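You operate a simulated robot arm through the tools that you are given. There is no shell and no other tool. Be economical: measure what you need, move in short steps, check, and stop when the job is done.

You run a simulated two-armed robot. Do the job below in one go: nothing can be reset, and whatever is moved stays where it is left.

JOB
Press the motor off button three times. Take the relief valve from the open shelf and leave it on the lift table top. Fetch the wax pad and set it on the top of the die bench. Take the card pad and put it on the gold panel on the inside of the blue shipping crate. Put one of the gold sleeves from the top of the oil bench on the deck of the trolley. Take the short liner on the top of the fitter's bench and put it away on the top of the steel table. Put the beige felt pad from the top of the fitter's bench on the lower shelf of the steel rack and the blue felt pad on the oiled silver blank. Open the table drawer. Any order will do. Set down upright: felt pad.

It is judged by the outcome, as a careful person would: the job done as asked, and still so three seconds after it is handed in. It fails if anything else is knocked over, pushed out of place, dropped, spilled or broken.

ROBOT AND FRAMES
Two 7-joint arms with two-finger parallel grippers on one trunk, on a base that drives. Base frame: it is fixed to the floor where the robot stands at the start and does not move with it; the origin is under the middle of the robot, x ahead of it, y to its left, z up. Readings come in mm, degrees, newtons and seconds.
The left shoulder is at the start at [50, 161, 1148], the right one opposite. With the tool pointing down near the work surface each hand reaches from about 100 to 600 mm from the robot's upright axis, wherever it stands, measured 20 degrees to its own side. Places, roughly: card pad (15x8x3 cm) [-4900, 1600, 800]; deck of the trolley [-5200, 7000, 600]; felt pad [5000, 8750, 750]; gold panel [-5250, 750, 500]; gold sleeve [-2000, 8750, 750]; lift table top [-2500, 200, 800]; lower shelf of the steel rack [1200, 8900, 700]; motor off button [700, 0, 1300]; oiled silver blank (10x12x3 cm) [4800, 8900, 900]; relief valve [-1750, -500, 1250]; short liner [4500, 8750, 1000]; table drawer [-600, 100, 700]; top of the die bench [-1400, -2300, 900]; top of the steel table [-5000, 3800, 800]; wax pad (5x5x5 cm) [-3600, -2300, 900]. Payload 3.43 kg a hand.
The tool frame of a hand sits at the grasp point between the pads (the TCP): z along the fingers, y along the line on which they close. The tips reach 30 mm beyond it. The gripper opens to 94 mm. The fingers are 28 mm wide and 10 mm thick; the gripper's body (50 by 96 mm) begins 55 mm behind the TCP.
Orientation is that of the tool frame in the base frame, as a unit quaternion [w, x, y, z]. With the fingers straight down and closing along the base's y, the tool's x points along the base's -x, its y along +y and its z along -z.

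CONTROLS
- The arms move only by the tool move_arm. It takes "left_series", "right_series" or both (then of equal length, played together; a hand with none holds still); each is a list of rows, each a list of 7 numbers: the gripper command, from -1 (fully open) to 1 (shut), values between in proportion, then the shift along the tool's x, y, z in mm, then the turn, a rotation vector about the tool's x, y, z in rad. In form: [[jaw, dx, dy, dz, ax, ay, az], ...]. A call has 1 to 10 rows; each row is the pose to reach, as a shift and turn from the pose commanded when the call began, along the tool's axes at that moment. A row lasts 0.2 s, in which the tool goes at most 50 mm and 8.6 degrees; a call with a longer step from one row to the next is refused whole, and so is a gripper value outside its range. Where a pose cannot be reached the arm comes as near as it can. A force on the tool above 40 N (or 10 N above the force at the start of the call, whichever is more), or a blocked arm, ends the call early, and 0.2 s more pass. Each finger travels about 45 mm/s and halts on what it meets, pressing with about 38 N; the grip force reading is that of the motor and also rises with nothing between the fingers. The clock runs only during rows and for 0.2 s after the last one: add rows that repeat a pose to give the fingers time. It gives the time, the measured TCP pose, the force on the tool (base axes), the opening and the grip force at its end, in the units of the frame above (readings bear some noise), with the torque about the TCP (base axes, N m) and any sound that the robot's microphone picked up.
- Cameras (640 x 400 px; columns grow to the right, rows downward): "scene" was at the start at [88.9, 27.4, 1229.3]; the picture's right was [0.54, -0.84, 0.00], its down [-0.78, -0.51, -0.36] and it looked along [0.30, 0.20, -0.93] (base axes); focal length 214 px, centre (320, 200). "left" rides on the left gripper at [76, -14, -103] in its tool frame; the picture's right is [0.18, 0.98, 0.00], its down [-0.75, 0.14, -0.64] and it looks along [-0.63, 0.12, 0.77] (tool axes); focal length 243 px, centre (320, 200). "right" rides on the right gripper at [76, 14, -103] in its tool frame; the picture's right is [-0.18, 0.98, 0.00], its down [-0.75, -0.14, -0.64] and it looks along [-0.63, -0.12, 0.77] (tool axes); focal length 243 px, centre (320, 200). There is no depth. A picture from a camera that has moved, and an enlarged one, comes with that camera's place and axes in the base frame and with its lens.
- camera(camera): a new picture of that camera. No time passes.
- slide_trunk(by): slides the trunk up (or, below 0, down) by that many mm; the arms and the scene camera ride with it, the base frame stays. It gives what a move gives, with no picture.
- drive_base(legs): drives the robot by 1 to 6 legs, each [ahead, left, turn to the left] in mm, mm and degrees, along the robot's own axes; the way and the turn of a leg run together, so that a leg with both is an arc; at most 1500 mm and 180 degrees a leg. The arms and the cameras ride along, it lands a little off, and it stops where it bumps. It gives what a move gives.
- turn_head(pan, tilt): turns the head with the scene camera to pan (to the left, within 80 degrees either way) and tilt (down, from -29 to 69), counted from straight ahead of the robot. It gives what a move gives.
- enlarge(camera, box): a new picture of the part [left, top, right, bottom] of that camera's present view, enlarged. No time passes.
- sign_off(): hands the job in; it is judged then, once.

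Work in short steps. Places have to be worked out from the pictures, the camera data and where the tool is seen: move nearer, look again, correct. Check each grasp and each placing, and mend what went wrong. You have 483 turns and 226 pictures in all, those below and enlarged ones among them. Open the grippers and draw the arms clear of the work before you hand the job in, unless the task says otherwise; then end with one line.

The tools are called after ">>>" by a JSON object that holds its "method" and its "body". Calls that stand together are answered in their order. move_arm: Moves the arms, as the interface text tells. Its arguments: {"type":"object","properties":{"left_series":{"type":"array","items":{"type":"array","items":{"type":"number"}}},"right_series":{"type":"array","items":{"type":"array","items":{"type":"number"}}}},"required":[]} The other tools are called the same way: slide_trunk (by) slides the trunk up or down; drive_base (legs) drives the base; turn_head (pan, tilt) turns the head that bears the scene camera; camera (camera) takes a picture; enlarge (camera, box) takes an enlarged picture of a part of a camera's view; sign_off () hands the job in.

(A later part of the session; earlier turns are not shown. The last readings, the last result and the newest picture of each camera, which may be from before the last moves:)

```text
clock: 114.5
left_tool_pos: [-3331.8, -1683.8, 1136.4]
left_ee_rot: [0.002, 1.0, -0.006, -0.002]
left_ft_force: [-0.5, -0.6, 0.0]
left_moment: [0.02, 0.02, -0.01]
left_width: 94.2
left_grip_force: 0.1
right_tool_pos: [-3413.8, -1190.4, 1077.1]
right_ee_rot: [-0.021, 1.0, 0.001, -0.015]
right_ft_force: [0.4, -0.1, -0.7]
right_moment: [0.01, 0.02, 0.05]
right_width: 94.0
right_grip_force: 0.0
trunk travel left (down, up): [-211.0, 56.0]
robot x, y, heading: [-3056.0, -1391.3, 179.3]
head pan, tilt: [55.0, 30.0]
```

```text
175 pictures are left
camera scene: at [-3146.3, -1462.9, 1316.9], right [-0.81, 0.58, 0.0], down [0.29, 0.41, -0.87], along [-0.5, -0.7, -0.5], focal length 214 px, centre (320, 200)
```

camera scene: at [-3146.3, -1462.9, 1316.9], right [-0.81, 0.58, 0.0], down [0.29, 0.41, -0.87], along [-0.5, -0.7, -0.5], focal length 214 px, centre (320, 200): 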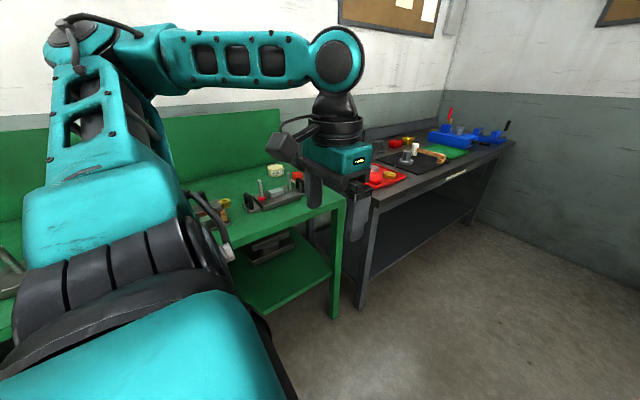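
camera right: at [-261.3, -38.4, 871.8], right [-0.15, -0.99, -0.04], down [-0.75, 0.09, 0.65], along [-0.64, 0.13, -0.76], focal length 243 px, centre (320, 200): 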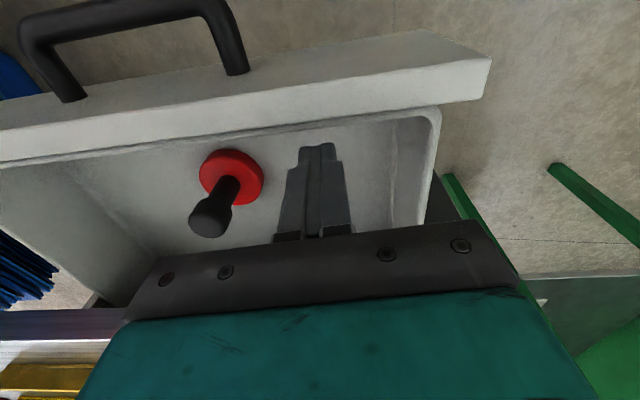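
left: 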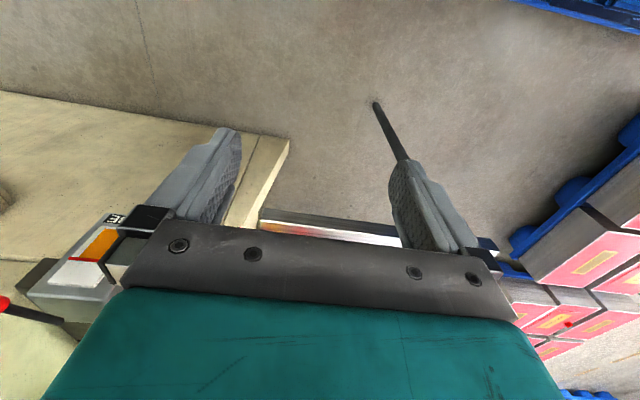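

Turn to face the bench and shift to x≈-3700.

>>> {"method": "drive_base", "body": {"legs": [[0, 0, 90.7], [0, -600, 0]]}}

>>> {"method": "turn_head", "body": {"pan": 0, "tilt": 35}}

>>> {"method": "camera", "body": {"camera": "scene"}}

```text
clock: 121.8
left_tool_pos: [-3361.3, -1669.3, 1137.1]
left_ee_rot: [0.003, 0.701, 0.713, -0.001]
left_ft_force: [-0.3, 0.3, 0.2]
left_moment: [-0.04, 0.01, -0.04]
left_width: 94.1
left_grip_force: 0.1
right_tool_pos: [-3851.6, -1764.8, 1076.7]
right_ee_rot: [-0.003, 0.697, 0.717, -0.026]
right_ft_force: [-0.2, -0.2, 0.2]
right_moment: [0.0, -0.01, 0.0]
right_width: 94.0
right_grip_force: 0.0
trunk travel left (down, up): [-211.0, 56.0]
robot x, y, heading: [-3660.4, -1401.2, -88.8]
head pan, tilt: [55.0, 30.0]
```

```text
clock: 123.1
left_tool_pos: [-3360.0, -1668.2, 1137.5]
left_ee_rot: [0.002, 0.701, 0.713, 0.0]
left_ft_force: [0.6, 0.2, -0.2]
left_moment: [-0.02, -0.04, 0.02]
left_width: 93.8
left_grip_force: 0.0
right_tool_pos: [-3852.3, -1762.2, 1077.2]
right_ee_rot: [-0.004, 0.696, 0.717, -0.027]
right_ft_force: [-0.2, -0.5, 0.3]
right_moment: [0.01, 0.02, 0.02]
right_width: 94.1
right_grip_force: 0.3
trunk travel left (down, up): [-211.0, 56.0]
robot x, y, heading: [-3666.7, -1399.3, -89.0]
head pan, tilt: [0.0, 35.0]
```

```text
174 pictures are left
camera scene: at [-3660.0, -1531.8, 1309.1], right [-1.0, -0.02, 0.0], down [-0.01, 0.57, -0.82], along [0.01, -0.82, -0.57], focal length 214 px, centre (320, 200)
```

scene: 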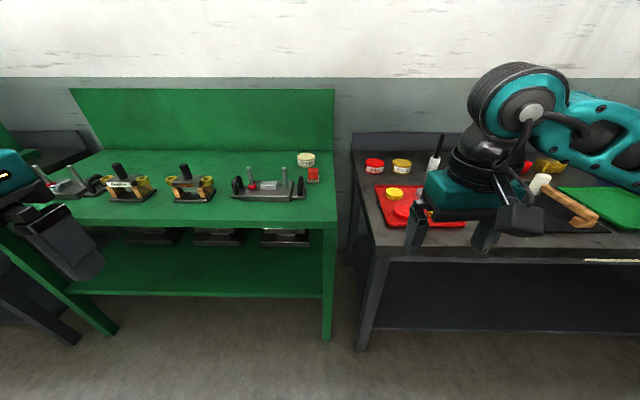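

Zoom on the objects near x≈-3600.

>>> {"method": "enlarge", "body": {"camera": "scene", "box": [220, 130, 420, 255]}}

```text
3.20 times, centred on (320, 192) of scene
camera zoom: at [-3660.0, -1531.8, 1309.1], right [-1.0, -0.02, 0.0], down [-0.01, 0.57, -0.82], along [0.01, -0.82, -0.57], focal length 686 px, centre (320, 224)
```

zoom: 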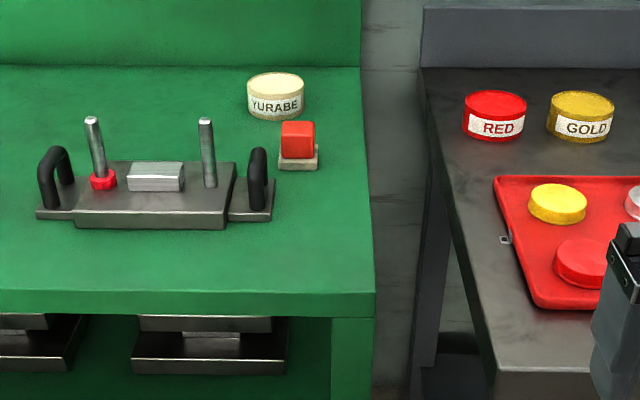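

The red cube with beige base at about [-3622, -2295] is the 5 cm wax pad. Drive closer so the left hand can reach it.

>>> {"method": "drive_base", "body": {"legs": [[330, -70, -1]]}}

>>> {"method": "camera", "body": {"camera": "left"}}

>>> {"method": "camera", "body": {"camera": "scene"}}

```text
clock: 125.2
left_tool_pos: [-3424.9, -1969.7, 1137.8]
left_ee_rot: [0.002, 0.706, 0.708, -0.001]
left_ft_force: [0.1, -0.3, 1.3]
left_moment: [0.01, -0.01, 0.01]
left_width: 93.9
left_grip_force: 0.0
right_tool_pos: [-3916.6, -2058.8, 1076.6]
right_ee_rot: [-0.005, 0.701, 0.713, -0.027]
right_ft_force: [-0.3, 0.4, -0.2]
right_moment: [0.02, -0.01, -0.02]
right_width: 94.2
right_grip_force: 0.0
trunk travel left (down, up): [-211.0, 56.0]
robot x, y, heading: [-3725.4, -1698.3, -90.0]
head pan, tilt: [0.0, 35.0]
stopped in leg 1: the robot was blocked; the commanded pose is now the measured one
```

```text
172 pictures are left
camera left: at [-3439.6, -1893.9, 1239.3], right [0.98, 0.19, 0.0], down [0.14, -0.75, 0.65], along [0.12, -0.63, -0.76], focal length 243 px, centre (320, 200)
```

left: 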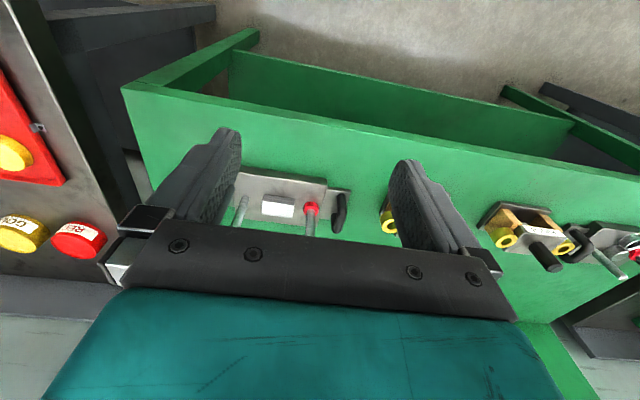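

```text
171 pictures are left
camera scene: at [-3722.8, -1829.2, 1309.2], right [-1.0, -0.01, 0.0], down [0.0, 0.57, -0.82], along [0.0, -0.82, -0.57], focal length 214 px, centre (320, 200)
```

scene: 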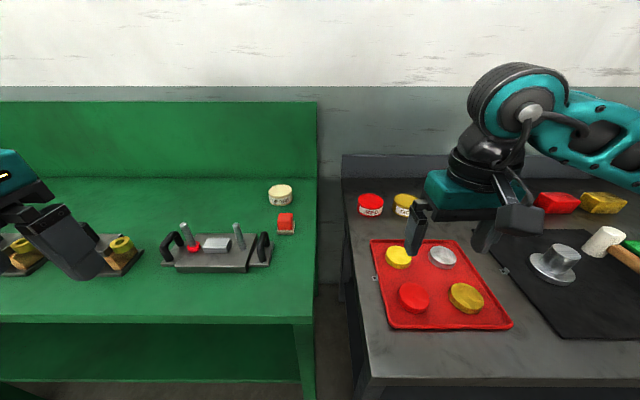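

Pad at about [-3626, -2285, 888+]. Move the left hand above it and look.

>>> {"method": "move_arm", "body": {"left_series": [[-1, -35, -22, 0, 0, 0, 0], [-1, -70, -44, 0, 0, 0, 0], [-1, -105, -66, 0, 0, 0, 0], [-1, -140, -88, 0, 0, 0, 0], [-1, -175, -110, 0, 0, 0, 0], [-1, -210, -132, 10, 0, 0, 0], [-1, -245, -155, 20, 0, 0, 0], [-1, -280, -180, 40, 0, 0, 0], [-1, -305, -201, 60, 0, 0, 0], [-1, -305, -201, 85, 0, 0, 0]]}}

>>> {"method": "camera", "body": {"camera": "left"}}

```text
clock: 127.4
left_tool_pos: [-3551.3, -2203.1, 1063.8]
left_ee_rot: [0.002, 0.706, 0.708, 0.0]
left_ft_force: [0.6, 0.2, 0.2]
left_moment: [0.0, -0.03, -0.01]
left_width: 94.3
left_grip_force: 0.1
left hand out of reach, approached as far as the arm can: row 7, 8, 9, 10
right_tool_pos: [-3916.9, -2060.2, 1076.9]
right_ee_rot: [-0.005, 0.701, 0.712, -0.027]
right_ft_force: [0.6, -0.2, 0.7]
right_moment: [-0.01, 0.01, -0.01]
right_width: 93.8
right_grip_force: 0.0
trunk travel left (down, up): [-211.0, 56.0]
robot x, y, heading: [-3722.8, -1698.8, -89.8]
head pan, tilt: [0.0, 35.0]
```

```text
170 pictures are left
camera left: at [-3566.0, -2126.3, 1165.1], right [0.98, 0.19, 0.0], down [0.14, -0.75, 0.65], along [0.12, -0.63, -0.76], focal length 243 px, centre (320, 200)
```

left: 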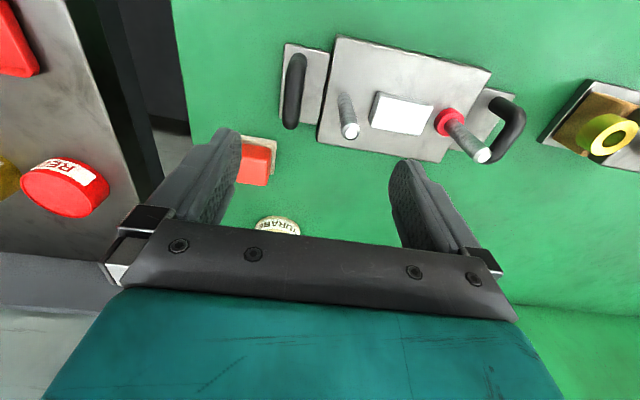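

Reach falls short with the tool straight down; I pitch the hand forward 26°, move over in x, and lower the trunk.

>>> {"method": "move_arm", "body": {"left_series": [[-1, 0, -25, 0, 0, -0.12, 0], [-1, 0, -50, 0, 0, -0.24, 0], [-1, 0, -75, 0, 0, -0.36, 0], [-1, 0, -75, 0, 0, -0.45, 0]]}}

>>> {"method": "slide_trunk", "body": {"by": -80}}

>>> {"method": "camera", "body": {"camera": "left"}}

```text
clock: 128.4
left_tool_pos: [-3611.2, -2195.6, 1064.9]
left_ee_rot: [0.16, 0.689, 0.689, -0.16]
left_ft_force: [-0.1, 0.4, -0.1]
left_moment: [-0.01, 0.01, 0.03]
left_width: 93.8
left_grip_force: 0.0
left hand out of reach, approached as far as the arm can: row 1, 2, 3, 4
right_tool_pos: [-3916.0, -2059.8, 1076.3]
right_ee_rot: [-0.005, 0.701, 0.713, -0.027]
right_ft_force: [0.5, -0.1, -0.6]
right_moment: [0.01, 0.03, 0.02]
right_width: 93.7
right_grip_force: 0.0
trunk travel left (down, up): [-211.0, 56.0]
robot x, y, heading: [-3724.7, -1702.0, -89.8]
head pan, tilt: [0.0, 35.0]
```

```text
clock: 129.6
left_tool_pos: [-3611.6, -2196.0, 984.9]
left_ee_rot: [0.159, 0.688, 0.69, -0.158]
left_ft_force: [0.5, -0.2, -0.2]
left_moment: [-0.04, 0.02, 0.02]
left_width: 93.8
left_grip_force: 0.1
right_tool_pos: [-3916.6, -2060.0, 996.2]
right_ee_rot: [-0.005, 0.701, 0.712, -0.027]
right_ft_force: [1.1, 0.0, 0.1]
right_moment: [0.04, -0.02, 0.03]
right_width: 93.9
right_grip_force: 0.0
trunk travel left (down, up): [-131.0, 136.0]
robot x, y, heading: [-3723.5, -1696.1, -89.6]
head pan, tilt: [0.0, 35.0]
```

```text
169 pictures are left
camera left: at [-3625.9, -2082.7, 1043.9], right [0.98, 0.17, -0.08], down [0.14, -0.4, 0.91], along [0.12, -0.9, -0.41], focal length 243 px, centre (320, 200)
```

left: 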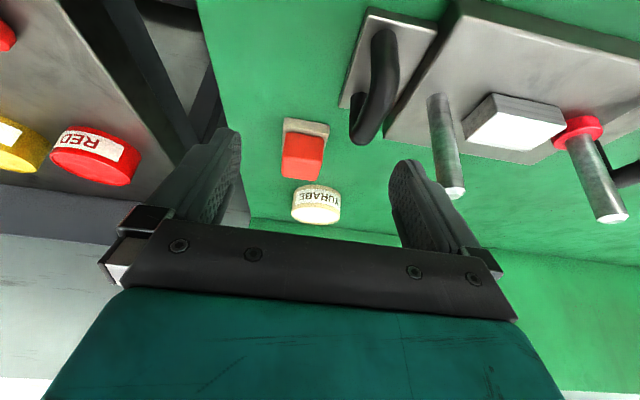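

Pad centre ≈ [-3621, -2290, 913]. Line up laterally, then approach along the fingers most of the way.

>>> {"method": "move_arm", "body": {"left_series": [[-0.6, -25, -6, 0, 0, 0, 0], [-0.45, -53, -12, 10, 0, 0, 0], [-0.45, -53, -12, 35, 0, 0, 0], [-0.45, -53, -12, 60, 0, 0, 0]]}}

>>> {"method": "camera", "body": {"camera": "left"}}

```text
clock: 130.6
left_tool_pos: [-3582.2, -2240.8, 969.2]
left_ee_rot: [0.159, 0.688, 0.69, -0.158]
left_ft_force: [0.2, -0.4, 0.4]
left_moment: [-0.03, 0.0, -0.04]
left_width: 68.1
left_grip_force: 0.0
left hand out of reach, approached as far as the arm can: row 1, 2, 3, 4
right_tool_pos: [-3916.7, -2059.0, 996.6]
right_ee_rot: [-0.005, 0.701, 0.712, -0.026]
right_ft_force: [0.1, 1.2, -0.1]
right_moment: [-0.01, -0.03, -0.01]
right_width: 94.2
right_grip_force: 0.1
trunk travel left (down, up): [-131.0, 136.0]
robot x, y, heading: [-3722.5, -1699.5, -89.5]
head pan, tilt: [0.0, 35.0]
```

```text
168 pictures are left
camera left: at [-3597.2, -2127.0, 1027.8], right [0.98, 0.17, -0.08], down [0.14, -0.4, 0.91], along [0.12, -0.9, -0.41], focal length 243 px, centre (320, 200)
```

left: 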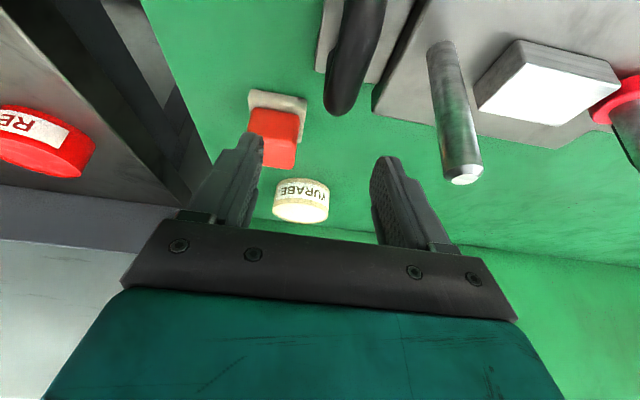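

Reach is short by ~50 mm. Lift the hand, then back off slightly and turn the base right 20° to bring the left shoulder nearer.

>>> {"method": "move_arm", "body": {"left_series": [[-0.45, 0, 0, -35, 0, 0, 0], [-0.45, 0, 0, -75, 0, 0, 0], [-0.45, 0, 0, -115, 0, 0, 0]]}}

>>> {"method": "drive_base", "body": {"legs": [[-15, 0, 0], [0, 0, -20]]}}

>>> {"method": "camera", "body": {"camera": "left"}}

```text
clock: 131.4
left_tool_pos: [-3583.0, -2190.2, 1071.5]
left_ee_rot: [0.159, 0.689, 0.689, -0.159]
left_ft_force: [-0.6, -0.8, -0.4]
left_moment: [-0.01, 0.0, -0.03]
left_width: 68.1
left_grip_force: 0.0
right_tool_pos: [-3916.4, -2059.4, 997.3]
right_ee_rot: [-0.005, 0.702, 0.712, -0.026]
right_ft_force: [0.5, -0.1, -0.2]
right_moment: [0.03, 0.01, 0.02]
right_width: 94.0
right_grip_force: 0.0
trunk travel left (down, up): [-131.0, 136.0]
robot x, y, heading: [-3723.1, -1700.0, -89.7]
head pan, tilt: [0.0, 35.0]
```

```text
clock: 133.2
left_tool_pos: [-3758.9, -2194.4, 1071.4]
left_ee_rot: [0.13, 0.797, 0.561, -0.183]
left_ft_force: [0.4, -0.8, -0.1]
left_moment: [0.03, 0.0, -0.05]
left_width: 68.0
left_grip_force: 0.0
right_tool_pos: [-4029.0, -1957.5, 995.9]
right_ee_rot: [-0.01, 0.813, 0.581, -0.026]
right_ft_force: [-0.9, 0.2, -0.3]
right_moment: [0.02, -0.02, -0.02]
right_width: 94.0
right_grip_force: 0.1
trunk travel left (down, up): [-131.0, 136.0]
robot x, y, heading: [-3726.1, -1687.2, -109.6]
head pan, tilt: [0.0, 35.0]
```

```text
167 pictures are left
camera left: at [-3733.7, -2082.8, 1130.8], right [0.98, -0.17, -0.08], down [0.0, -0.42, 0.91], along [-0.19, -0.89, -0.41], focal length 243 px, centre (320, 200)
```

left: 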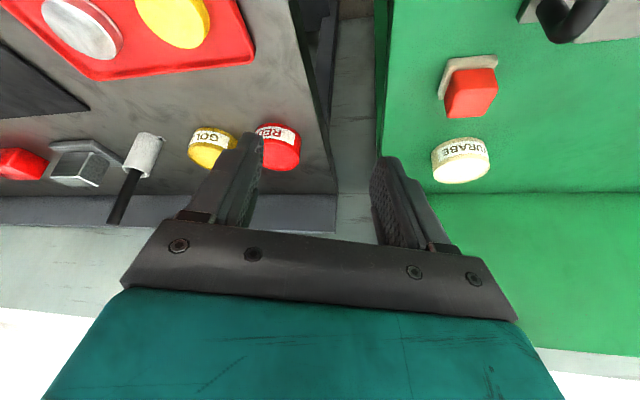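

Now bring the hand back over the pad, undoing the yaw.

>>> {"method": "move_arm", "body": {"left_series": [[-0.45, 0, 37, 0, -0.04, 0, -0.08], [-0.45, 5, 74, 0, -0.08, 0, -0.16], [-0.45, 10, 110, 10, -0.12, 0, -0.24], [-0.45, 20, 147, 25, -0.154, 0, -0.315], [-0.45, 27, 147, 57, -0.154, 0, -0.315]]}}

>>> {"method": "camera", "body": {"camera": "left"}}

```text
clock: 134.4
left_tool_pos: [-3618.5, -2245.9, 1011.6]
left_ee_rot: [0.16, 0.686, 0.692, -0.157]
left_ft_force: [-0.3, 0.0, -0.5]
left_moment: [0.0, -0.01, -0.02]
left_width: 68.2
left_grip_force: 0.0
right_tool_pos: [-4028.1, -1958.0, 996.1]
right_ee_rot: [-0.009, 0.813, 0.581, -0.026]
right_ft_force: [-0.4, 0.4, 0.1]
right_moment: [-0.03, -0.02, -0.04]
right_width: 94.2
right_grip_force: 0.1
trunk travel left (down, up): [-131.0, 136.0]
robot x, y, heading: [-3727.4, -1683.2, -109.6]
head pan, tilt: [0.0, 35.0]
```

```text
166 pictures are left
camera left: at [-3633.7, -2131.9, 1069.4], right [0.98, 0.17, -0.08], down [0.14, -0.39, 0.91], along [0.13, -0.9, -0.41], focal length 243 px, centre (320, 200)
```

left: 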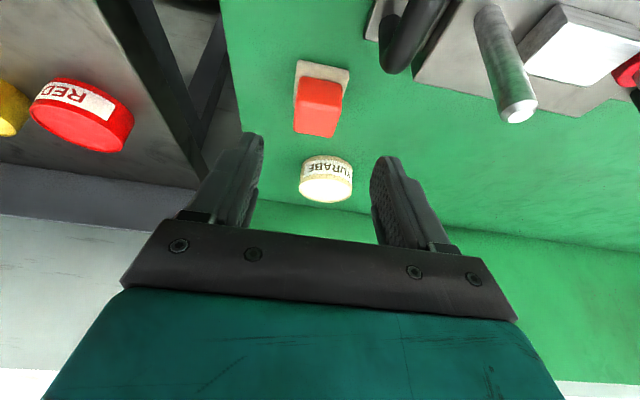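

Well aligned. Descend along the fingers to the pad.

>>> {"method": "move_arm", "body": {"left_series": [[-0.45, 0, -3, 30, 0, 0, 0], [-0.45, 0, -3, 60, 0, 0, 0], [-0.45, 0, -3, 85, 0, 0, 0], [-0.45, 0, -3, 103, 0, 0, 0]]}}

>>> {"method": "camera", "body": {"camera": "left"}}

```text
clock: 135.4
left_tool_pos: [-3622.9, -2290.4, 916.5]
left_ee_rot: [0.161, 0.687, 0.691, -0.159]
left_ft_force: [0.3, -0.6, -0.8]
left_moment: [-0.01, -0.01, -0.02]
left_width: 68.0
left_grip_force: 0.0
right_tool_pos: [-4027.7, -1957.9, 996.6]
right_ee_rot: [-0.01, 0.813, 0.581, -0.026]
right_ft_force: [0.1, 0.7, -0.6]
right_moment: [0.01, 0.0, -0.01]
right_width: 93.6
right_grip_force: 0.0
trunk travel left (down, up): [-131.0, 136.0]
robot x, y, heading: [-3722.1, -1684.1, -109.6]
head pan, tilt: [0.0, 35.0]
```

```text
165 pictures are left
camera left: at [-3638.1, -2176.9, 975.1], right [0.98, 0.17, -0.08], down [0.14, -0.39, 0.91], along [0.13, -0.9, -0.41], focal length 243 px, centre (320, 200)
```

left: 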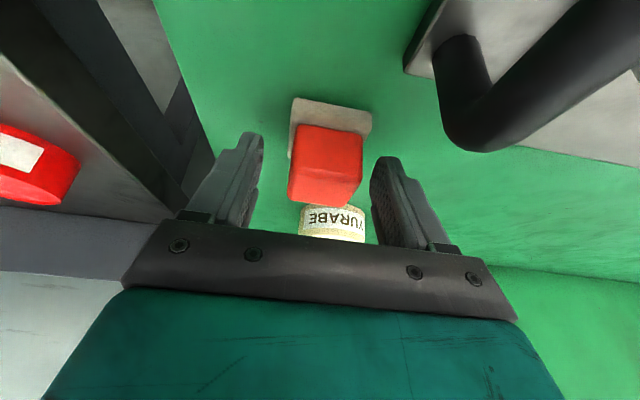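

The pad sits a bit lower/nearer than the grasp point; lower ~10 mm then close.

>>> {"method": "move_arm", "body": {"left_series": [[-0.45, 4, 2, 4, 0, 0, 0], [-0.45, 8, 2, 8, 0, 0, 0], [0, 8, 2, 8, 0, 0, 0], [0.5, 8, 2, 8, 0, 0, 0], [1, 8, 2, 8, 0, 0, 0], [1, 8, 2, 8, 0, 0, 0]]}}

>>> {"method": "camera", "body": {"camera": "left"}}

```text
clock: 136.8
left_tool_pos: [-3620.2, -2285.9, 905.1]
left_ee_rot: [0.16, 0.687, 0.691, -0.158]
left_ft_force: [-0.1, 0.4, 0.1]
left_moment: [0.07, -0.02, 0.01]
left_width: 49.0
left_grip_force: 37.3
right_tool_pos: [-4027.0, -1957.6, 996.4]
right_ee_rot: [-0.01, 0.813, 0.581, -0.026]
right_ft_force: [0.1, 0.0, -0.1]
right_moment: [-0.01, -0.01, 0.0]
right_width: 94.1
right_grip_force: 0.1
trunk travel left (down, up): [-131.0, 136.0]
robot x, y, heading: [-3728.3, -1681.8, -109.6]
head pan, tilt: [0.0, 35.0]
```

```text
164 pictures are left
camera left: at [-3635.4, -2172.1, 964.4], right [0.98, 0.17, -0.08], down [0.14, -0.39, 0.91], along [0.13, -0.9, -0.41], focal length 243 px, centre (320, 200)
```

left: 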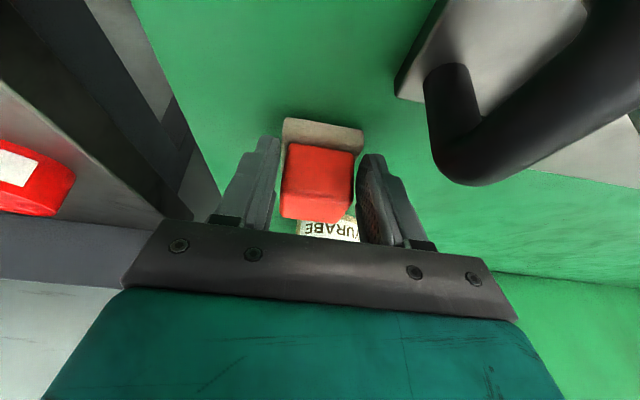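

Gripped at 49 mm (the base is 5 cm wide). Lift straight up.

>>> {"method": "move_arm", "body": {"left_series": [[1, -9, 0, -18, 0, 0, 0], [1, -22, 0, -45, 0, 0, 0], [1, -40, 0, -81, 0, 0, 0], [1, -57, 0, -117, 0, 0, 0], [1, -70, 0, -144, 0, 0, 0]]}}

>>> {"method": "camera", "body": {"camera": "left"}}

```text
clock: 138.1
left_tool_pos: [-3619.8, -2286.3, 1065.9]
left_ee_rot: [0.16, 0.687, 0.692, -0.158]
left_ft_force: [0.0, -0.4, -0.6]
left_moment: [0.0, -0.03, 0.0]
left_width: 49.2
left_grip_force: 37.7
right_tool_pos: [-4028.2, -1958.0, 995.3]
right_ee_rot: [-0.008, 0.813, 0.581, -0.026]
right_ft_force: [-0.1, 0.9, 0.0]
right_moment: [-0.03, -0.04, 0.02]
right_width: 94.2
right_grip_force: 0.1
trunk travel left (down, up): [-131.0, 136.0]
robot x, y, heading: [-3724.3, -1680.8, -109.6]
head pan, tilt: [0.0, 35.0]
```

```text
163 pictures are left
camera left: at [-3634.3, -2172.1, 1124.4], right [0.98, 0.17, -0.08], down [0.14, -0.4, 0.91], along [0.13, -0.9, -0.41], focal length 243 px, centre (320, 200)
```

left: 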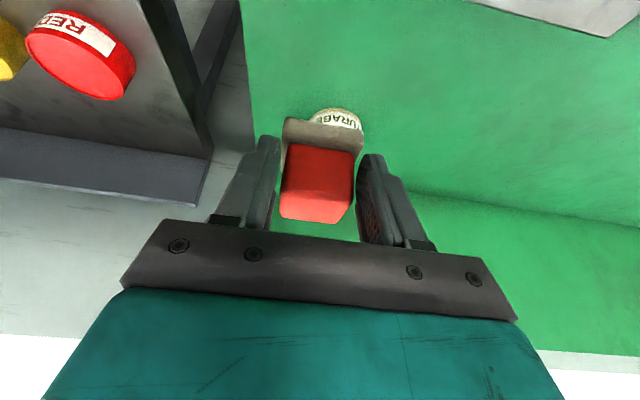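

Held well. Draw the hand back toward the body keeping its tilt (so the pad stays upright).

>>> {"method": "move_arm", "body": {"left_series": [[1, 36, 0, -17, 0, 0, 0], [1, 72, 0, -35, 0, 0, 0], [1, 108, 0, -52, 0, 0, 0], [1, 144, 0, -70, 0, 0, 0], [1, 180, 0, -87, 0, 0, 0], [1, 198, 0, -96, 0, 0, 0]]}}

>>> {"method": "drive_base", "body": {"legs": [[-250, 0, 0], [0, 0, 20]]}}

```text
clock: 139.4
left_tool_pos: [-3621.4, -2065.4, 1064.7]
left_ee_rot: [0.159, 0.687, 0.691, -0.158]
left_ft_force: [0.4, -0.2, -0.2]
left_moment: [0.03, 0.02, 0.0]
left_width: 48.9
left_grip_force: 38.2
right_tool_pos: [-4026.6, -1958.8, 995.0]
right_ee_rot: [-0.009, 0.814, 0.581, -0.026]
right_ft_force: [0.0, -0.7, 0.3]
right_moment: [0.0, -0.01, 0.0]
right_width: 94.2
right_grip_force: 0.1
trunk travel left (down, up): [-131.0, 136.0]
robot x, y, heading: [-3729.0, -1684.3, -109.8]
head pan, tilt: [0.0, 35.0]
```

```text
clock: 142.3
left_tool_pos: [-3413.5, -1771.9, 1064.9]
left_ee_rot: [0.184, 0.555, 0.801, -0.128]
left_ft_force: [1.3, -0.8, -1.2]
left_moment: [0.04, -0.04, 0.0]
left_width: 49.0
left_grip_force: 38.2
right_tool_pos: [-3831.6, -1812.4, 996.6]
right_ee_rot: [-0.004, 0.699, 0.715, -0.028]
right_ft_force: [0.2, 0.6, -0.6]
right_moment: [-0.01, 0.0, 0.01]
right_width: 93.9
right_grip_force: 0.0
trunk travel left (down, up): [-131.0, 136.0]
robot x, y, heading: [-3641.0, -1447.7, -89.0]
head pan, tilt: [0.0, 35.0]
```

Strafe left along the benches toward the die bench.

>>> {"method": "drive_base", "body": {"legs": [[0, 1300, 0], [0, 800, 0]]}}

>>> {"method": "camera", "body": {"camera": "scene"}}

```text
clock: 152.8
left_tool_pos: [-1322.9, -1814.0, 1064.8]
left_ee_rot: [0.182, 0.572, 0.789, -0.131]
left_ft_force: [0.2, 0.2, -0.6]
left_moment: [0.0, 0.0, 0.01]
left_width: 49.1
left_grip_force: 37.6
right_tool_pos: [-1742.9, -1835.9, 996.6]
right_ee_rot: [-0.005, 0.713, 0.701, -0.027]
right_ft_force: [0.1, -0.4, -0.1]
right_moment: [0.01, -0.02, 0.01]
right_width: 94.2
right_grip_force: 0.0
trunk travel left (down, up): [-131.0, 136.0]
robot x, y, heading: [-1538.4, -1484.4, -91.9]
head pan, tilt: [0.0, 35.0]
```

```text
162 pictures are left
camera scene: at [-1541.7, -1613.3, 1229.1], right [-1.0, 0.03, 0.0], down [0.02, 0.57, -0.82], along [-0.02, -0.82, -0.57], focal length 214 px, centre (320, 200)
```

scene: 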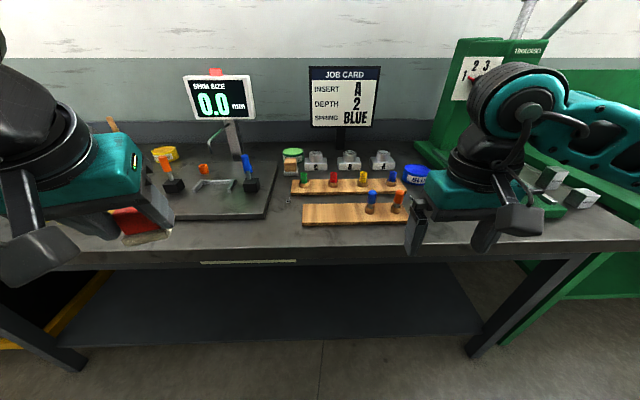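

Read the bench label and find free spots.

>>> {"method": "enlarge", "body": {"camera": "scene", "box": [160, 180, 340, 290]}}

```text
3.56 times, centred on (250, 235) of scene
camera zoom: at [-1541.7, -1613.3, 1229.1], right [-1.0, 0.03, 0.0], down [0.02, 0.57, -0.82], along [-0.02, -0.82, -0.57], focal length 763 px, centre (569, 76)
```

zoom: 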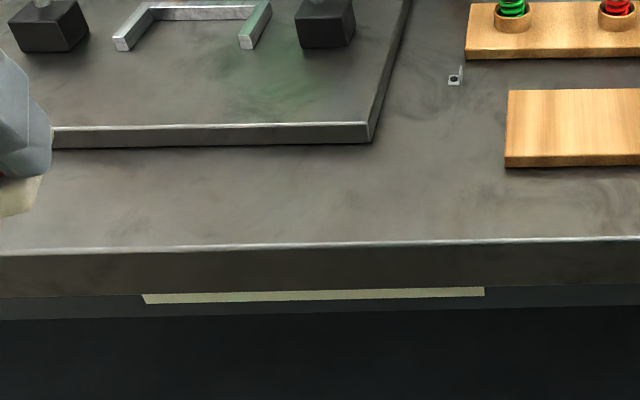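

A free strip lies between the bench edge (y≈-1933) and the plate (y≈-2021) at x≈-1360. Bring the pad over it and straighten the yaw.

>>> {"method": "move_arm", "body": {"left_series": [[1, -25, -21, 10, 0.035, 0, 0.07], [1, -50, -42, 30, 0.07, 0, 0.14], [1, -75, -64, 50, 0.1, 0, 0.21], [1, -99, -85, 80, 0.138, 0, 0.284], [1, -99, -85, 110, 0.138, 0, 0.284]]}}

>>> {"method": "camera", "body": {"camera": "left"}}

>>> {"method": "camera", "body": {"camera": "scene"}}

```text
clock: 154.0
left_tool_pos: [-1360.9, -1971.9, 1006.8]
left_ee_rot: [0.16, 0.688, 0.69, -0.159]
left_ft_force: [-1.0, -0.1, -0.8]
left_moment: [0.03, -0.02, 0.04]
left_width: 49.0
left_grip_force: 38.2
right_tool_pos: [-1743.3, -1837.1, 995.8]
right_ee_rot: [-0.005, 0.714, 0.7, -0.028]
right_ft_force: [0.3, 0.1, -0.6]
right_moment: [-0.01, -0.02, 0.02]
right_width: 94.1
right_grip_force: 0.0
trunk travel left (down, up): [-131.0, 136.0]
robot x, y, heading: [-1539.3, -1485.2, -91.7]
head pan, tilt: [0.0, 35.0]
```

```text
160 pictures are left
camera left: at [-1375.8, -1858.3, 1066.6], right [0.98, 0.17, -0.08], down [0.14, -0.4, 0.91], along [0.12, -0.9, -0.41], focal length 243 px, centre (320, 200)
```

left: 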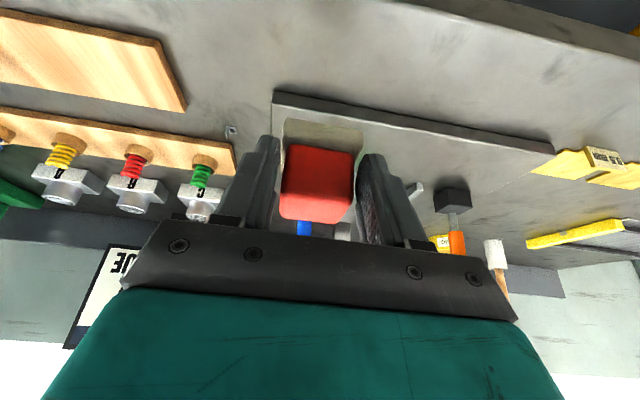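

```text
159 pictures are left
camera scene: at [-1541.8, -1613.6, 1229.1], right [-1.0, 0.03, 0.0], down [0.02, 0.57, -0.82], along [-0.02, -0.82, -0.57], focal length 214 px, centre (320, 200)
```

scene: 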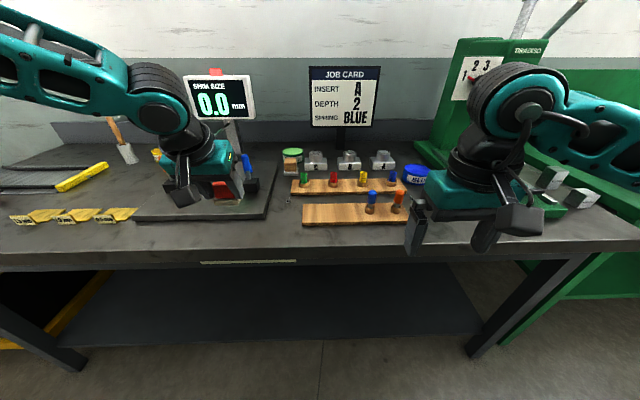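

Descend toward the strip in the last stage slowly, watching force.

>>> {"method": "move_arm", "body": {"left_series": [[1, 8, 0, 30, 0, 0, 0], [1, 22, 0, 60, 0, 0, 0], [1, 27, 0, 70, 0, 0, 0], [1, 29, 0, 75, 0, 0, 0], [1, 31, 0, 79, 0, 0, 0], [1, 33, 0, 83, 0, 0, 0]]}}

>>> {"method": "camera", "body": {"camera": "left"}}

```text
clock: 155.4
left_tool_pos: [-1362.2, -1977.4, 920.7]
left_ee_rot: [0.16, 0.688, 0.69, -0.159]
left_ft_force: [-0.6, 0.2, -1.7]
left_moment: [0.06, 0.05, 0.02]
left_width: 49.2
left_grip_force: 37.8
right_tool_pos: [-1743.3, -1836.3, 997.1]
right_ee_rot: [-0.005, 0.714, 0.7, -0.027]
right_ft_force: [0.5, -0.4, -0.6]
right_moment: [-0.01, 0.03, 0.01]
right_width: 94.0
right_grip_force: 0.0
trunk travel left (down, up): [-131.0, 136.0]
robot x, y, heading: [-1539.2, -1480.8, -91.6]
head pan, tilt: [0.0, 35.0]
```

```text
158 pictures are left
camera left: at [-1376.4, -1864.1, 979.4], right [0.98, 0.17, -0.08], down [0.14, -0.4, 0.91], along [0.12, -0.9, -0.41], focal length 243 px, centre (320, 200)
```

left: 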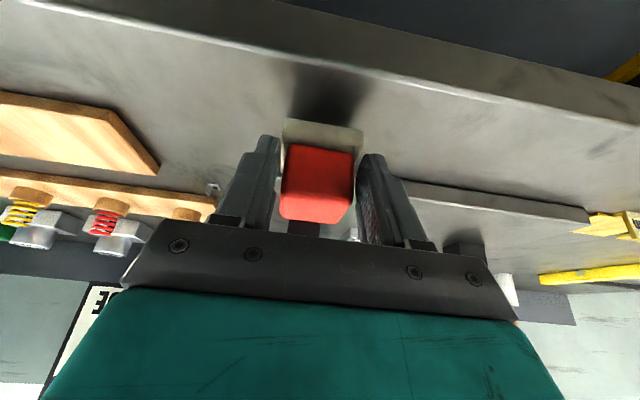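

Not yet in contact. Keep lowering in 3 mm steps.

>>> {"method": "move_arm", "body": {"left_series": [[1, 1.3, 0, 2.7, 0, 0, 0], [1, 2.6, 0, 5.4, 0, 0, 0], [1, 4, 0, 8.1, 0, 0, 0], [1, 5.3, 0, 10.8, 0, 0, 0]]}}

```text
clock: 156.4
left_tool_pos: [-1360.7, -1977.3, 907.9]
left_ee_rot: [0.16, 0.688, 0.69, -0.158]
left_ft_force: [-0.4, -0.2, -1.3]
left_moment: [0.0, 0.01, 0.0]
left_width: 49.2
left_grip_force: 37.7
right_tool_pos: [-1743.3, -1837.0, 997.1]
right_ee_rot: [-0.005, 0.713, 0.7, -0.027]
right_ft_force: [-0.2, 0.2, -0.5]
right_moment: [0.03, -0.02, -0.01]
right_width: 94.1
right_grip_force: 0.0
trunk travel left (down, up): [-131.0, 136.0]
robot x, y, heading: [-1542.0, -1480.9, -91.7]
head pan, tilt: [0.0, 35.0]
```

>>> {"method": "move_arm", "body": {"left_series": [[1, 1, 0, 2, 0, 0, 0], [1, 2, 0, 4, 0, 0, 0], [1, 3, 0, 6, 0, 0, 0], [1, 4, 0, 8, 0, 0, 0]]}}

>>> {"method": "camera", "body": {"camera": "left"}}

```text
clock: 157.4
left_tool_pos: [-1362.4, -1977.8, 904.2]
left_ee_rot: [0.166, 0.686, 0.689, -0.163]
left_ft_force: [8.2, 7.7, 38.0]
left_moment: [0.35, -0.38, 0.02]
left_width: 49.1
left_grip_force: 38.1
right_tool_pos: [-1743.1, -1834.3, 998.0]
right_ee_rot: [-0.003, 0.713, 0.7, -0.028]
right_ft_force: [0.7, 0.0, -0.9]
right_moment: [0.02, 0.0, 0.02]
right_width: 93.8
right_grip_force: 0.0
trunk travel left (down, up): [-131.0, 136.0]
robot x, y, heading: [-1537.8, -1484.1, -91.5]
head pan, tilt: [0.0, 35.0]
```

```text
157 pictures are left
camera left: at [-1377.0, -1863.6, 962.2], right [0.98, 0.17, -0.08], down [0.14, -0.38, 0.91], along [0.12, -0.91, -0.4], focal length 243 px, centre (320, 200)
```

left: 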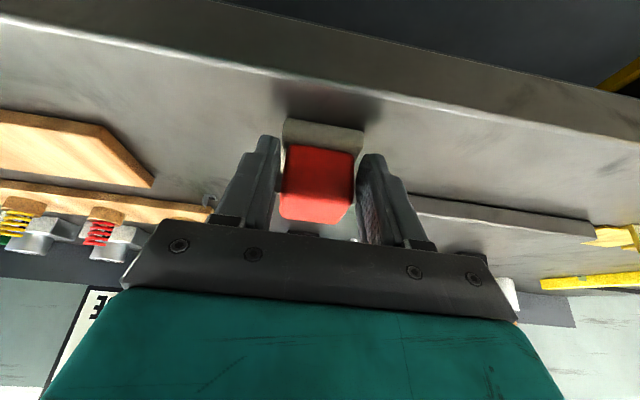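

Firm contact. Ease 2 mm up, release, and back out along the fingers.

>>> {"method": "move_arm", "body": {"left_series": [[1, -1, 0, -4, 0, 0, 0], [0.2, -1, 0, -4, 0, 0, 0], [-0.5, -1, 0, -4, 0, 0, 0], [-0.5, -1, 0, -4, 0, 0, 0], [-0.5, 0, 0, -20, 0, 0, 0], [-0.5, 0, 0, -50, 0, 0, 0], [-0.5, 0, 0, -90, 0, 0, 0], [-0.5, 0, 0, -130, 0, 0, 0]]}}

>>> {"method": "camera", "body": {"camera": "left"}}

```text
clock: 159.2
left_tool_pos: [-1361.9, -1920.9, 1015.7]
left_ee_rot: [0.16, 0.689, 0.689, -0.158]
left_ft_force: [-0.8, 0.3, 0.1]
left_moment: [-0.02, 0.01, 0.0]
left_width: 70.2
left_grip_force: 0.1
right_tool_pos: [-1743.6, -1836.6, 996.8]
right_ee_rot: [-0.005, 0.713, 0.7, -0.026]
right_ft_force: [-0.1, 0.8, 0.0]
right_moment: [-0.01, -0.03, 0.01]
right_width: 94.1
right_grip_force: 0.1
trunk travel left (down, up): [-131.0, 136.0]
robot x, y, heading: [-1539.7, -1478.4, -91.7]
head pan, tilt: [0.0, 35.0]
```

```text
156 pictures are left
camera left: at [-1376.8, -1807.9, 1074.1], right [0.98, 0.17, -0.08], down [0.14, -0.4, 0.91], along [0.12, -0.9, -0.41], focal length 243 px, centre (320, 200)
```

left: 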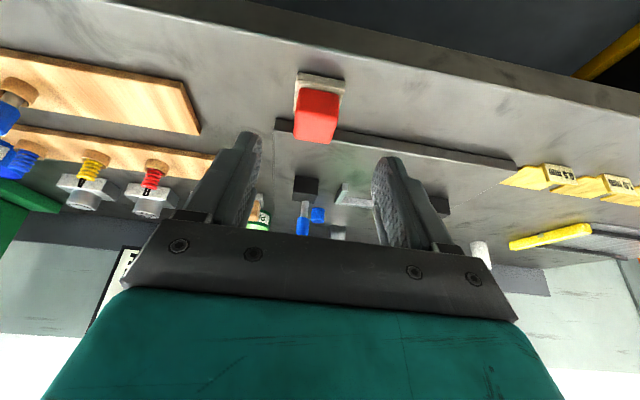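

Wax pad placed. Tuck the left hand, then go along the corridor past the rack's far end.

>>> {"method": "move_arm", "body": {"left_series": [[-0.5, 30, 5, -20, 0, 0.1, 0], [-0.5, 60, 10, -40, 0, 0.2, 0], [-1, 90, 20, -60, 0, 0.3, 0], [-1, 120, 30, -80, 0, 0.4, 0], [-1, 153, 40, -95, 0, 0.45, 0]]}}

>>> {"method": "drive_base", "body": {"legs": [[0, 0, 1.7], [0, -1200, 0], [0, 0, -90]]}}

>>> {"method": "turn_head", "body": {"pan": -60, "tilt": 20}}

>>> {"method": "camera", "body": {"camera": "scene"}}

```text
clock: 160.4
left_tool_pos: [-1324.5, -1741.2, 1034.7]
left_ee_rot: [0.001, 0.707, 0.707, 0.0]
left_ft_force: [-0.4, -0.4, 0.1]
left_moment: [0.01, -0.01, 0.0]
left_width: 93.9
left_grip_force: 0.0
right_tool_pos: [-1742.8, -1836.7, 995.9]
right_ee_rot: [-0.005, 0.713, 0.7, -0.027]
right_ft_force: [-0.8, 0.2, 0.6]
right_moment: [-0.01, 0.05, 0.0]
right_width: 93.8
right_grip_force: 0.2
trunk travel left (down, up): [-131.0, 136.0]
robot x, y, heading: [-1538.5, -1485.4, -91.9]
head pan, tilt: [0.0, 35.0]
```

```text
clock: 170.7
left_tool_pos: [-3003.9, -1696.3, 1033.6]
left_ee_rot: [0.0, 1.0, 0.013, -0.002]
left_ft_force: [0.0, -0.1, 0.3]
left_moment: [0.03, -0.02, 0.0]
left_width: 93.8
left_grip_force: 0.0
right_tool_pos: [-3105.3, -1278.4, 996.5]
right_ee_rot: [-0.023, 1.0, 0.0, -0.016]
right_ft_force: [-0.5, 0.0, 0.5]
right_moment: [0.0, -0.02, -0.03]
right_width: 93.9
right_grip_force: 0.2
trunk travel left (down, up): [-131.0, 136.0]
robot x, y, heading: [-2750.5, -1475.8, 179.5]
head pan, tilt: [0.0, 35.0]
```

```text
clock: 172.0
left_tool_pos: [-3003.7, -1696.4, 1033.6]
left_ee_rot: [0.001, 1.0, 0.012, -0.002]
left_ft_force: [-0.3, 0.2, 0.5]
left_moment: [-0.01, 0.04, 0.01]
left_width: 94.1
left_grip_force: 0.1
right_tool_pos: [-3105.7, -1280.7, 997.0]
right_ee_rot: [-0.022, 1.0, 0.001, -0.016]
right_ft_force: [-0.9, 0.5, -0.8]
right_moment: [0.02, 0.01, 0.01]
right_width: 94.0
right_grip_force: 0.0
trunk travel left (down, up): [-131.0, 136.0]
robot x, y, heading: [-2745.2, -1476.6, 179.2]
head pan, tilt: [-60.0, 20.0]
```

```text
155 pictures are left
camera scene: at [-2832.0, -1397.0, 1252.9], right [0.87, 0.49, 0.0], down [0.17, -0.3, -0.94], along [-0.46, 0.82, -0.34], focal length 214 px, centre (320, 200)
```

scene: 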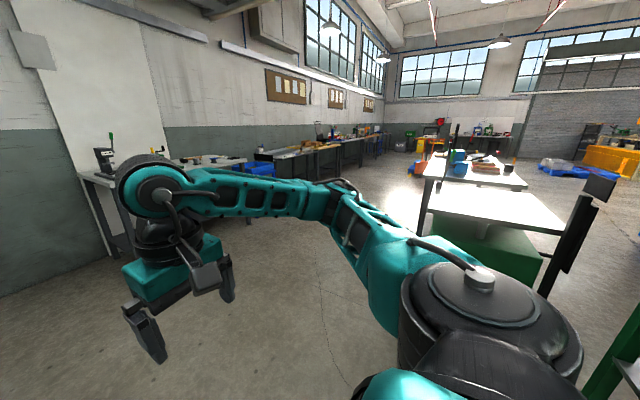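

The lift table top (empty) is at about [-2490, 140, 800]. Turn to face +y and look for the way in.

>>> {"method": "drive_base", "body": {"legs": [[0, 0, -89]]}}

>>> {"method": "turn_head", "body": {"pan": -25, "tilt": 20}}

>>> {"method": "camera", "body": {"camera": "scene"}}

```text
clock: 176.1
left_tool_pos: [-2978.2, -1228.5, 1035.4]
left_ee_rot: [-0.001, 0.728, -0.686, -0.001]
left_ft_force: [0.4, 0.1, -0.2]
left_moment: [-0.01, 0.03, 0.01]
left_width: 94.0
left_grip_force: 0.0
right_tool_pos: [-2564.6, -1110.3, 996.7]
right_ee_rot: [-0.028, 0.72, -0.694, 0.005]
right_ft_force: [0.6, -0.5, 0.5]
right_moment: [-0.03, 0.01, -0.04]
right_width: 94.1
right_grip_force: 0.0
trunk travel left (down, up): [-131.0, 136.0]
robot x, y, heading: [-2743.6, -1475.8, 91.5]
head pan, tilt: [-60.0, 20.0]
```

```text
clock: 177.1
left_tool_pos: [-2978.4, -1227.4, 1034.4]
left_ee_rot: [-0.001, 0.728, -0.685, -0.002]
left_ft_force: [0.0, 0.2, -0.6]
left_moment: [-0.03, 0.0, 0.01]
left_width: 93.8
left_grip_force: 0.0
right_tool_pos: [-2563.9, -1110.2, 997.0]
right_ee_rot: [-0.027, 0.72, -0.693, 0.004]
right_ft_force: [0.4, -0.5, -0.4]
right_moment: [0.02, -0.03, -0.02]
right_width: 94.1
right_grip_force: 0.0
trunk travel left (down, up): [-131.0, 136.0]
robot x, y, heading: [-2749.9, -1473.6, 91.7]
head pan, tilt: [-25.0, 20.0]
```

```text
154 pictures are left
camera scene: at [-2710.0, -1352.9, 1253.0], right [0.92, -0.4, 0.0], down [-0.14, -0.31, -0.94], along [0.37, 0.86, -0.34], focal length 214 px, centre (320, 200)
```

scene: 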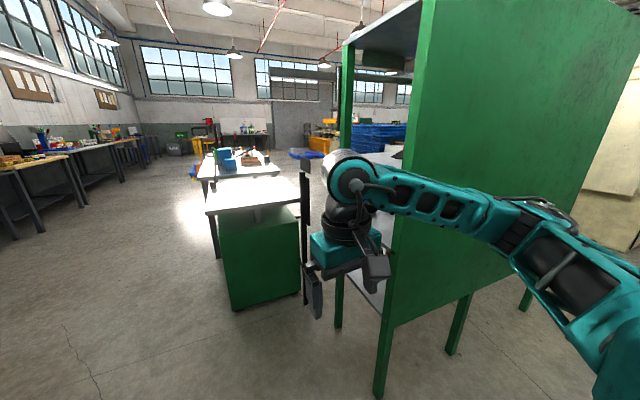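

The rack's front is enclosed by the lift table and others; I'll come to it from the north later. West side first (card pad). Look to the west.

>>> {"method": "turn_head", "body": {"pan": 45, "tilt": 18}}

>>> {"method": "camera", "body": {"camera": "scene"}}

```text
clock: 178.6
left_tool_pos: [-2978.2, -1228.5, 1033.9]
left_ee_rot: [0.0, 0.728, -0.686, -0.001]
left_ft_force: [-0.2, -1.1, -0.1]
left_moment: [-0.01, 0.01, 0.03]
left_width: 93.7
left_grip_force: 0.0
right_tool_pos: [-2565.0, -1110.1, 995.7]
right_ee_rot: [-0.027, 0.72, -0.693, 0.004]
right_ft_force: [0.3, 0.1, -0.2]
right_moment: [-0.01, 0.02, -0.01]
right_width: 94.0
right_grip_force: 0.0
trunk travel left (down, up): [-131.0, 136.0]
robot x, y, heading: [-2747.7, -1472.8, 91.8]
head pan, tilt: [45.0, 18.0]
```

```text
153 pictures are left
camera scene: at [-2814.8, -1374.1, 1256.2], right [0.69, 0.73, 0.0], down [0.22, -0.21, -0.95], along [-0.69, 0.65, -0.31], focal length 214 px, centre (320, 200)
```

scene: 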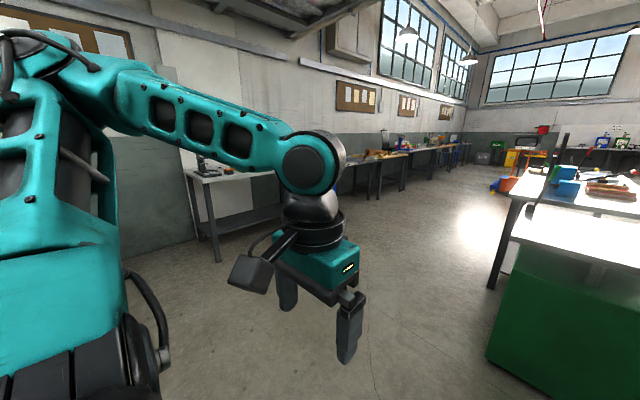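

Open floor to the west. Drive to about (-4000, 1100) and turn to face the west wall.

>>> {"method": "drive_base", "body": {"legs": [[0, 1200, 0], [0, 0, -1.8], [1500, 0, 0], [1050, 0, 0], [0, 0, 90]]}}

>>> {"method": "turn_head", "body": {"pan": 0, "tilt": 20}}

>>> {"method": "camera", "body": {"camera": "scene"}}

```text
clock: 201.1
left_tool_pos: [-4262.1, 881.0, 1034.4]
left_ee_rot: [0.0, 1.0, 0.007, -0.001]
left_ft_force: [-0.4, 1.3, -0.1]
left_moment: [0.04, 0.0, -0.01]
left_width: 94.0
left_grip_force: 0.1
right_tool_pos: [-4361.1, 1298.6, 997.4]
right_ee_rot: [-0.023, 1.0, -0.003, -0.015]
right_ft_force: [-0.2, -0.2, 0.2]
right_moment: [0.02, 0.02, -0.01]
right_width: 93.9
right_grip_force: 0.0
trunk travel left (down, up): [-131.0, 136.0]
robot x, y, heading: [-4000.7, 1098.6, 179.0]
head pan, tilt: [45.0, 18.0]
```

```text
clock: 202.3
left_tool_pos: [-4262.6, 879.7, 1034.7]
left_ee_rot: [0.001, 1.0, 0.007, -0.002]
left_ft_force: [0.5, -1.4, -0.2]
left_moment: [-0.02, 0.03, 0.01]
left_width: 94.1
left_grip_force: 0.1
right_tool_pos: [-4360.7, 1298.8, 997.0]
right_ee_rot: [-0.022, 1.0, -0.004, -0.016]
right_ft_force: [0.6, -0.2, -0.3]
right_moment: [0.02, 0.0, -0.06]
right_width: 93.9
right_grip_force: 0.1
trunk travel left (down, up): [-131.0, 136.0]
robot x, y, heading: [-4008.5, 1099.5, 179.0]
head pan, tilt: [0.0, 20.0]
```

```text
152 pictures are left
camera scene: at [-4136.0, 1098.6, 1253.0], right [0.02, 1.0, 0.0], down [0.34, -0.01, -0.94], along [-0.94, 0.02, -0.34], focal length 214 px, centre (320, 200)
```

scene: 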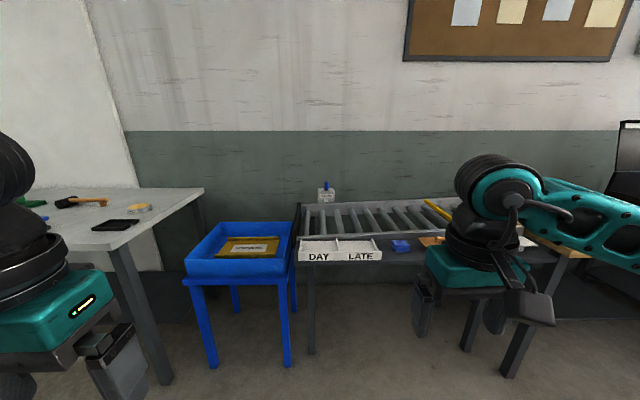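

Blue crate with gold panel is visible ahead-left. Zoom on the bench to find the card pad.

>>> {"method": "enlarge", "body": {"camera": "scene", "box": [180, 190, 580, 300]}}

```text
1.60 times, centred on (380, 245) of scene
camera zoom: at [-4136.0, 1098.6, 1253.0], right [0.02, 1.0, 0.0], down [0.34, -0.01, -0.94], along [-0.94, 0.02, -0.34], focal length 343 px, centre (224, 128)
```

zoom: 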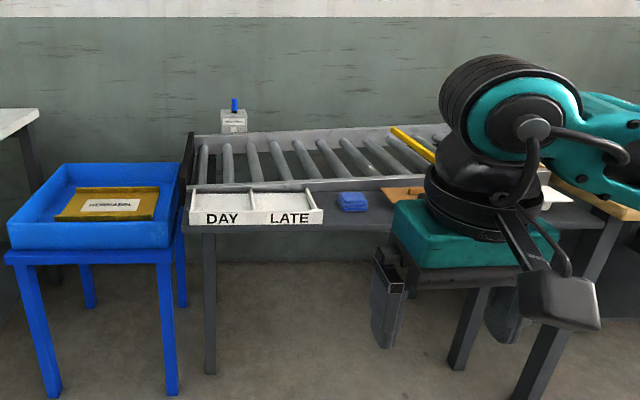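

The card pad is hidden behind the right hand. Shift right 300 mm and look.

>>> {"method": "drive_base", "body": {"legs": [[0, -480, 1]]}}

>>> {"method": "turn_head", "body": {"pan": 0, "tilt": 32}}

>>> {"method": "camera", "body": {"camera": "scene"}}

```text
clock: 205.1
left_tool_pos: [-4254.5, 1355.6, 1034.0]
left_ee_rot: [0.001, 1.0, 0.014, -0.002]
left_ft_force: [0.5, 0.1, -0.6]
left_moment: [-0.01, 0.03, 0.02]
left_width: 94.0
left_grip_force: 0.0
right_tool_pos: [-4359.2, 1773.3, 997.2]
right_ee_rot: [-0.022, 1.0, 0.003, -0.016]
right_ft_force: [-0.5, 0.2, 0.2]
right_moment: [-0.02, 0.02, -0.01]
right_width: 94.1
right_grip_force: 0.1
trunk travel left (down, up): [-131.0, 136.0]
robot x, y, heading: [-3999.7, 1578.0, 179.8]
head pan, tilt: [0.0, 20.0]
```

```text
clock: 205.8
left_tool_pos: [-4254.9, 1354.9, 1034.0]
left_ee_rot: [0.001, 1.0, 0.015, -0.001]
left_ft_force: [-0.4, -0.2, 0.1]
left_moment: [0.0, -0.02, -0.03]
left_width: 94.1
left_grip_force: 0.1
right_tool_pos: [-4359.7, 1772.1, 996.6]
right_ee_rot: [-0.022, 1.0, 0.003, -0.016]
right_ft_force: [0.5, -0.2, 0.3]
right_moment: [-0.02, 0.0, 0.0]
right_width: 94.1
right_grip_force: 0.1
trunk travel left (down, up): [-131.0, 136.0]
robot x, y, heading: [-3997.7, 1581.6, 179.8]
head pan, tilt: [0.0, 32.0]
```

```text
150 pictures are left
camera scene: at [-4127.4, 1576.1, 1233.8], right [0.0, 1.0, 0.0], down [0.53, 0.0, -0.85], along [-0.85, 0.0, -0.53], focal length 214 px, centre (320, 200)
```

scene: 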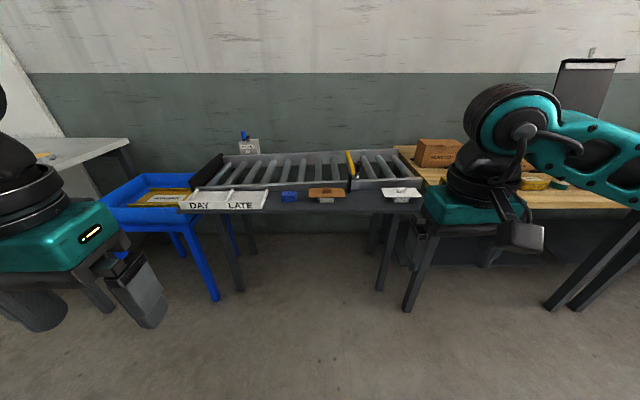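

>>> {"method": "enlarge", "body": {"camera": "scene", "box": [260, 150, 440, 240]}}

```text
3.56 times, centred on (350, 195) of scene
camera zoom: at [-4127.4, 1576.1, 1233.8], right [0.0, 1.0, 0.0], down [0.53, 0.0, -0.85], along [-0.85, 0.0, -0.53], focal length 763 px, centre (213, 218)
```

zoom: 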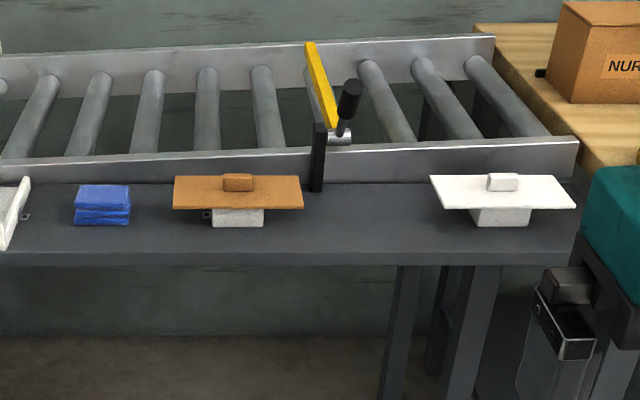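

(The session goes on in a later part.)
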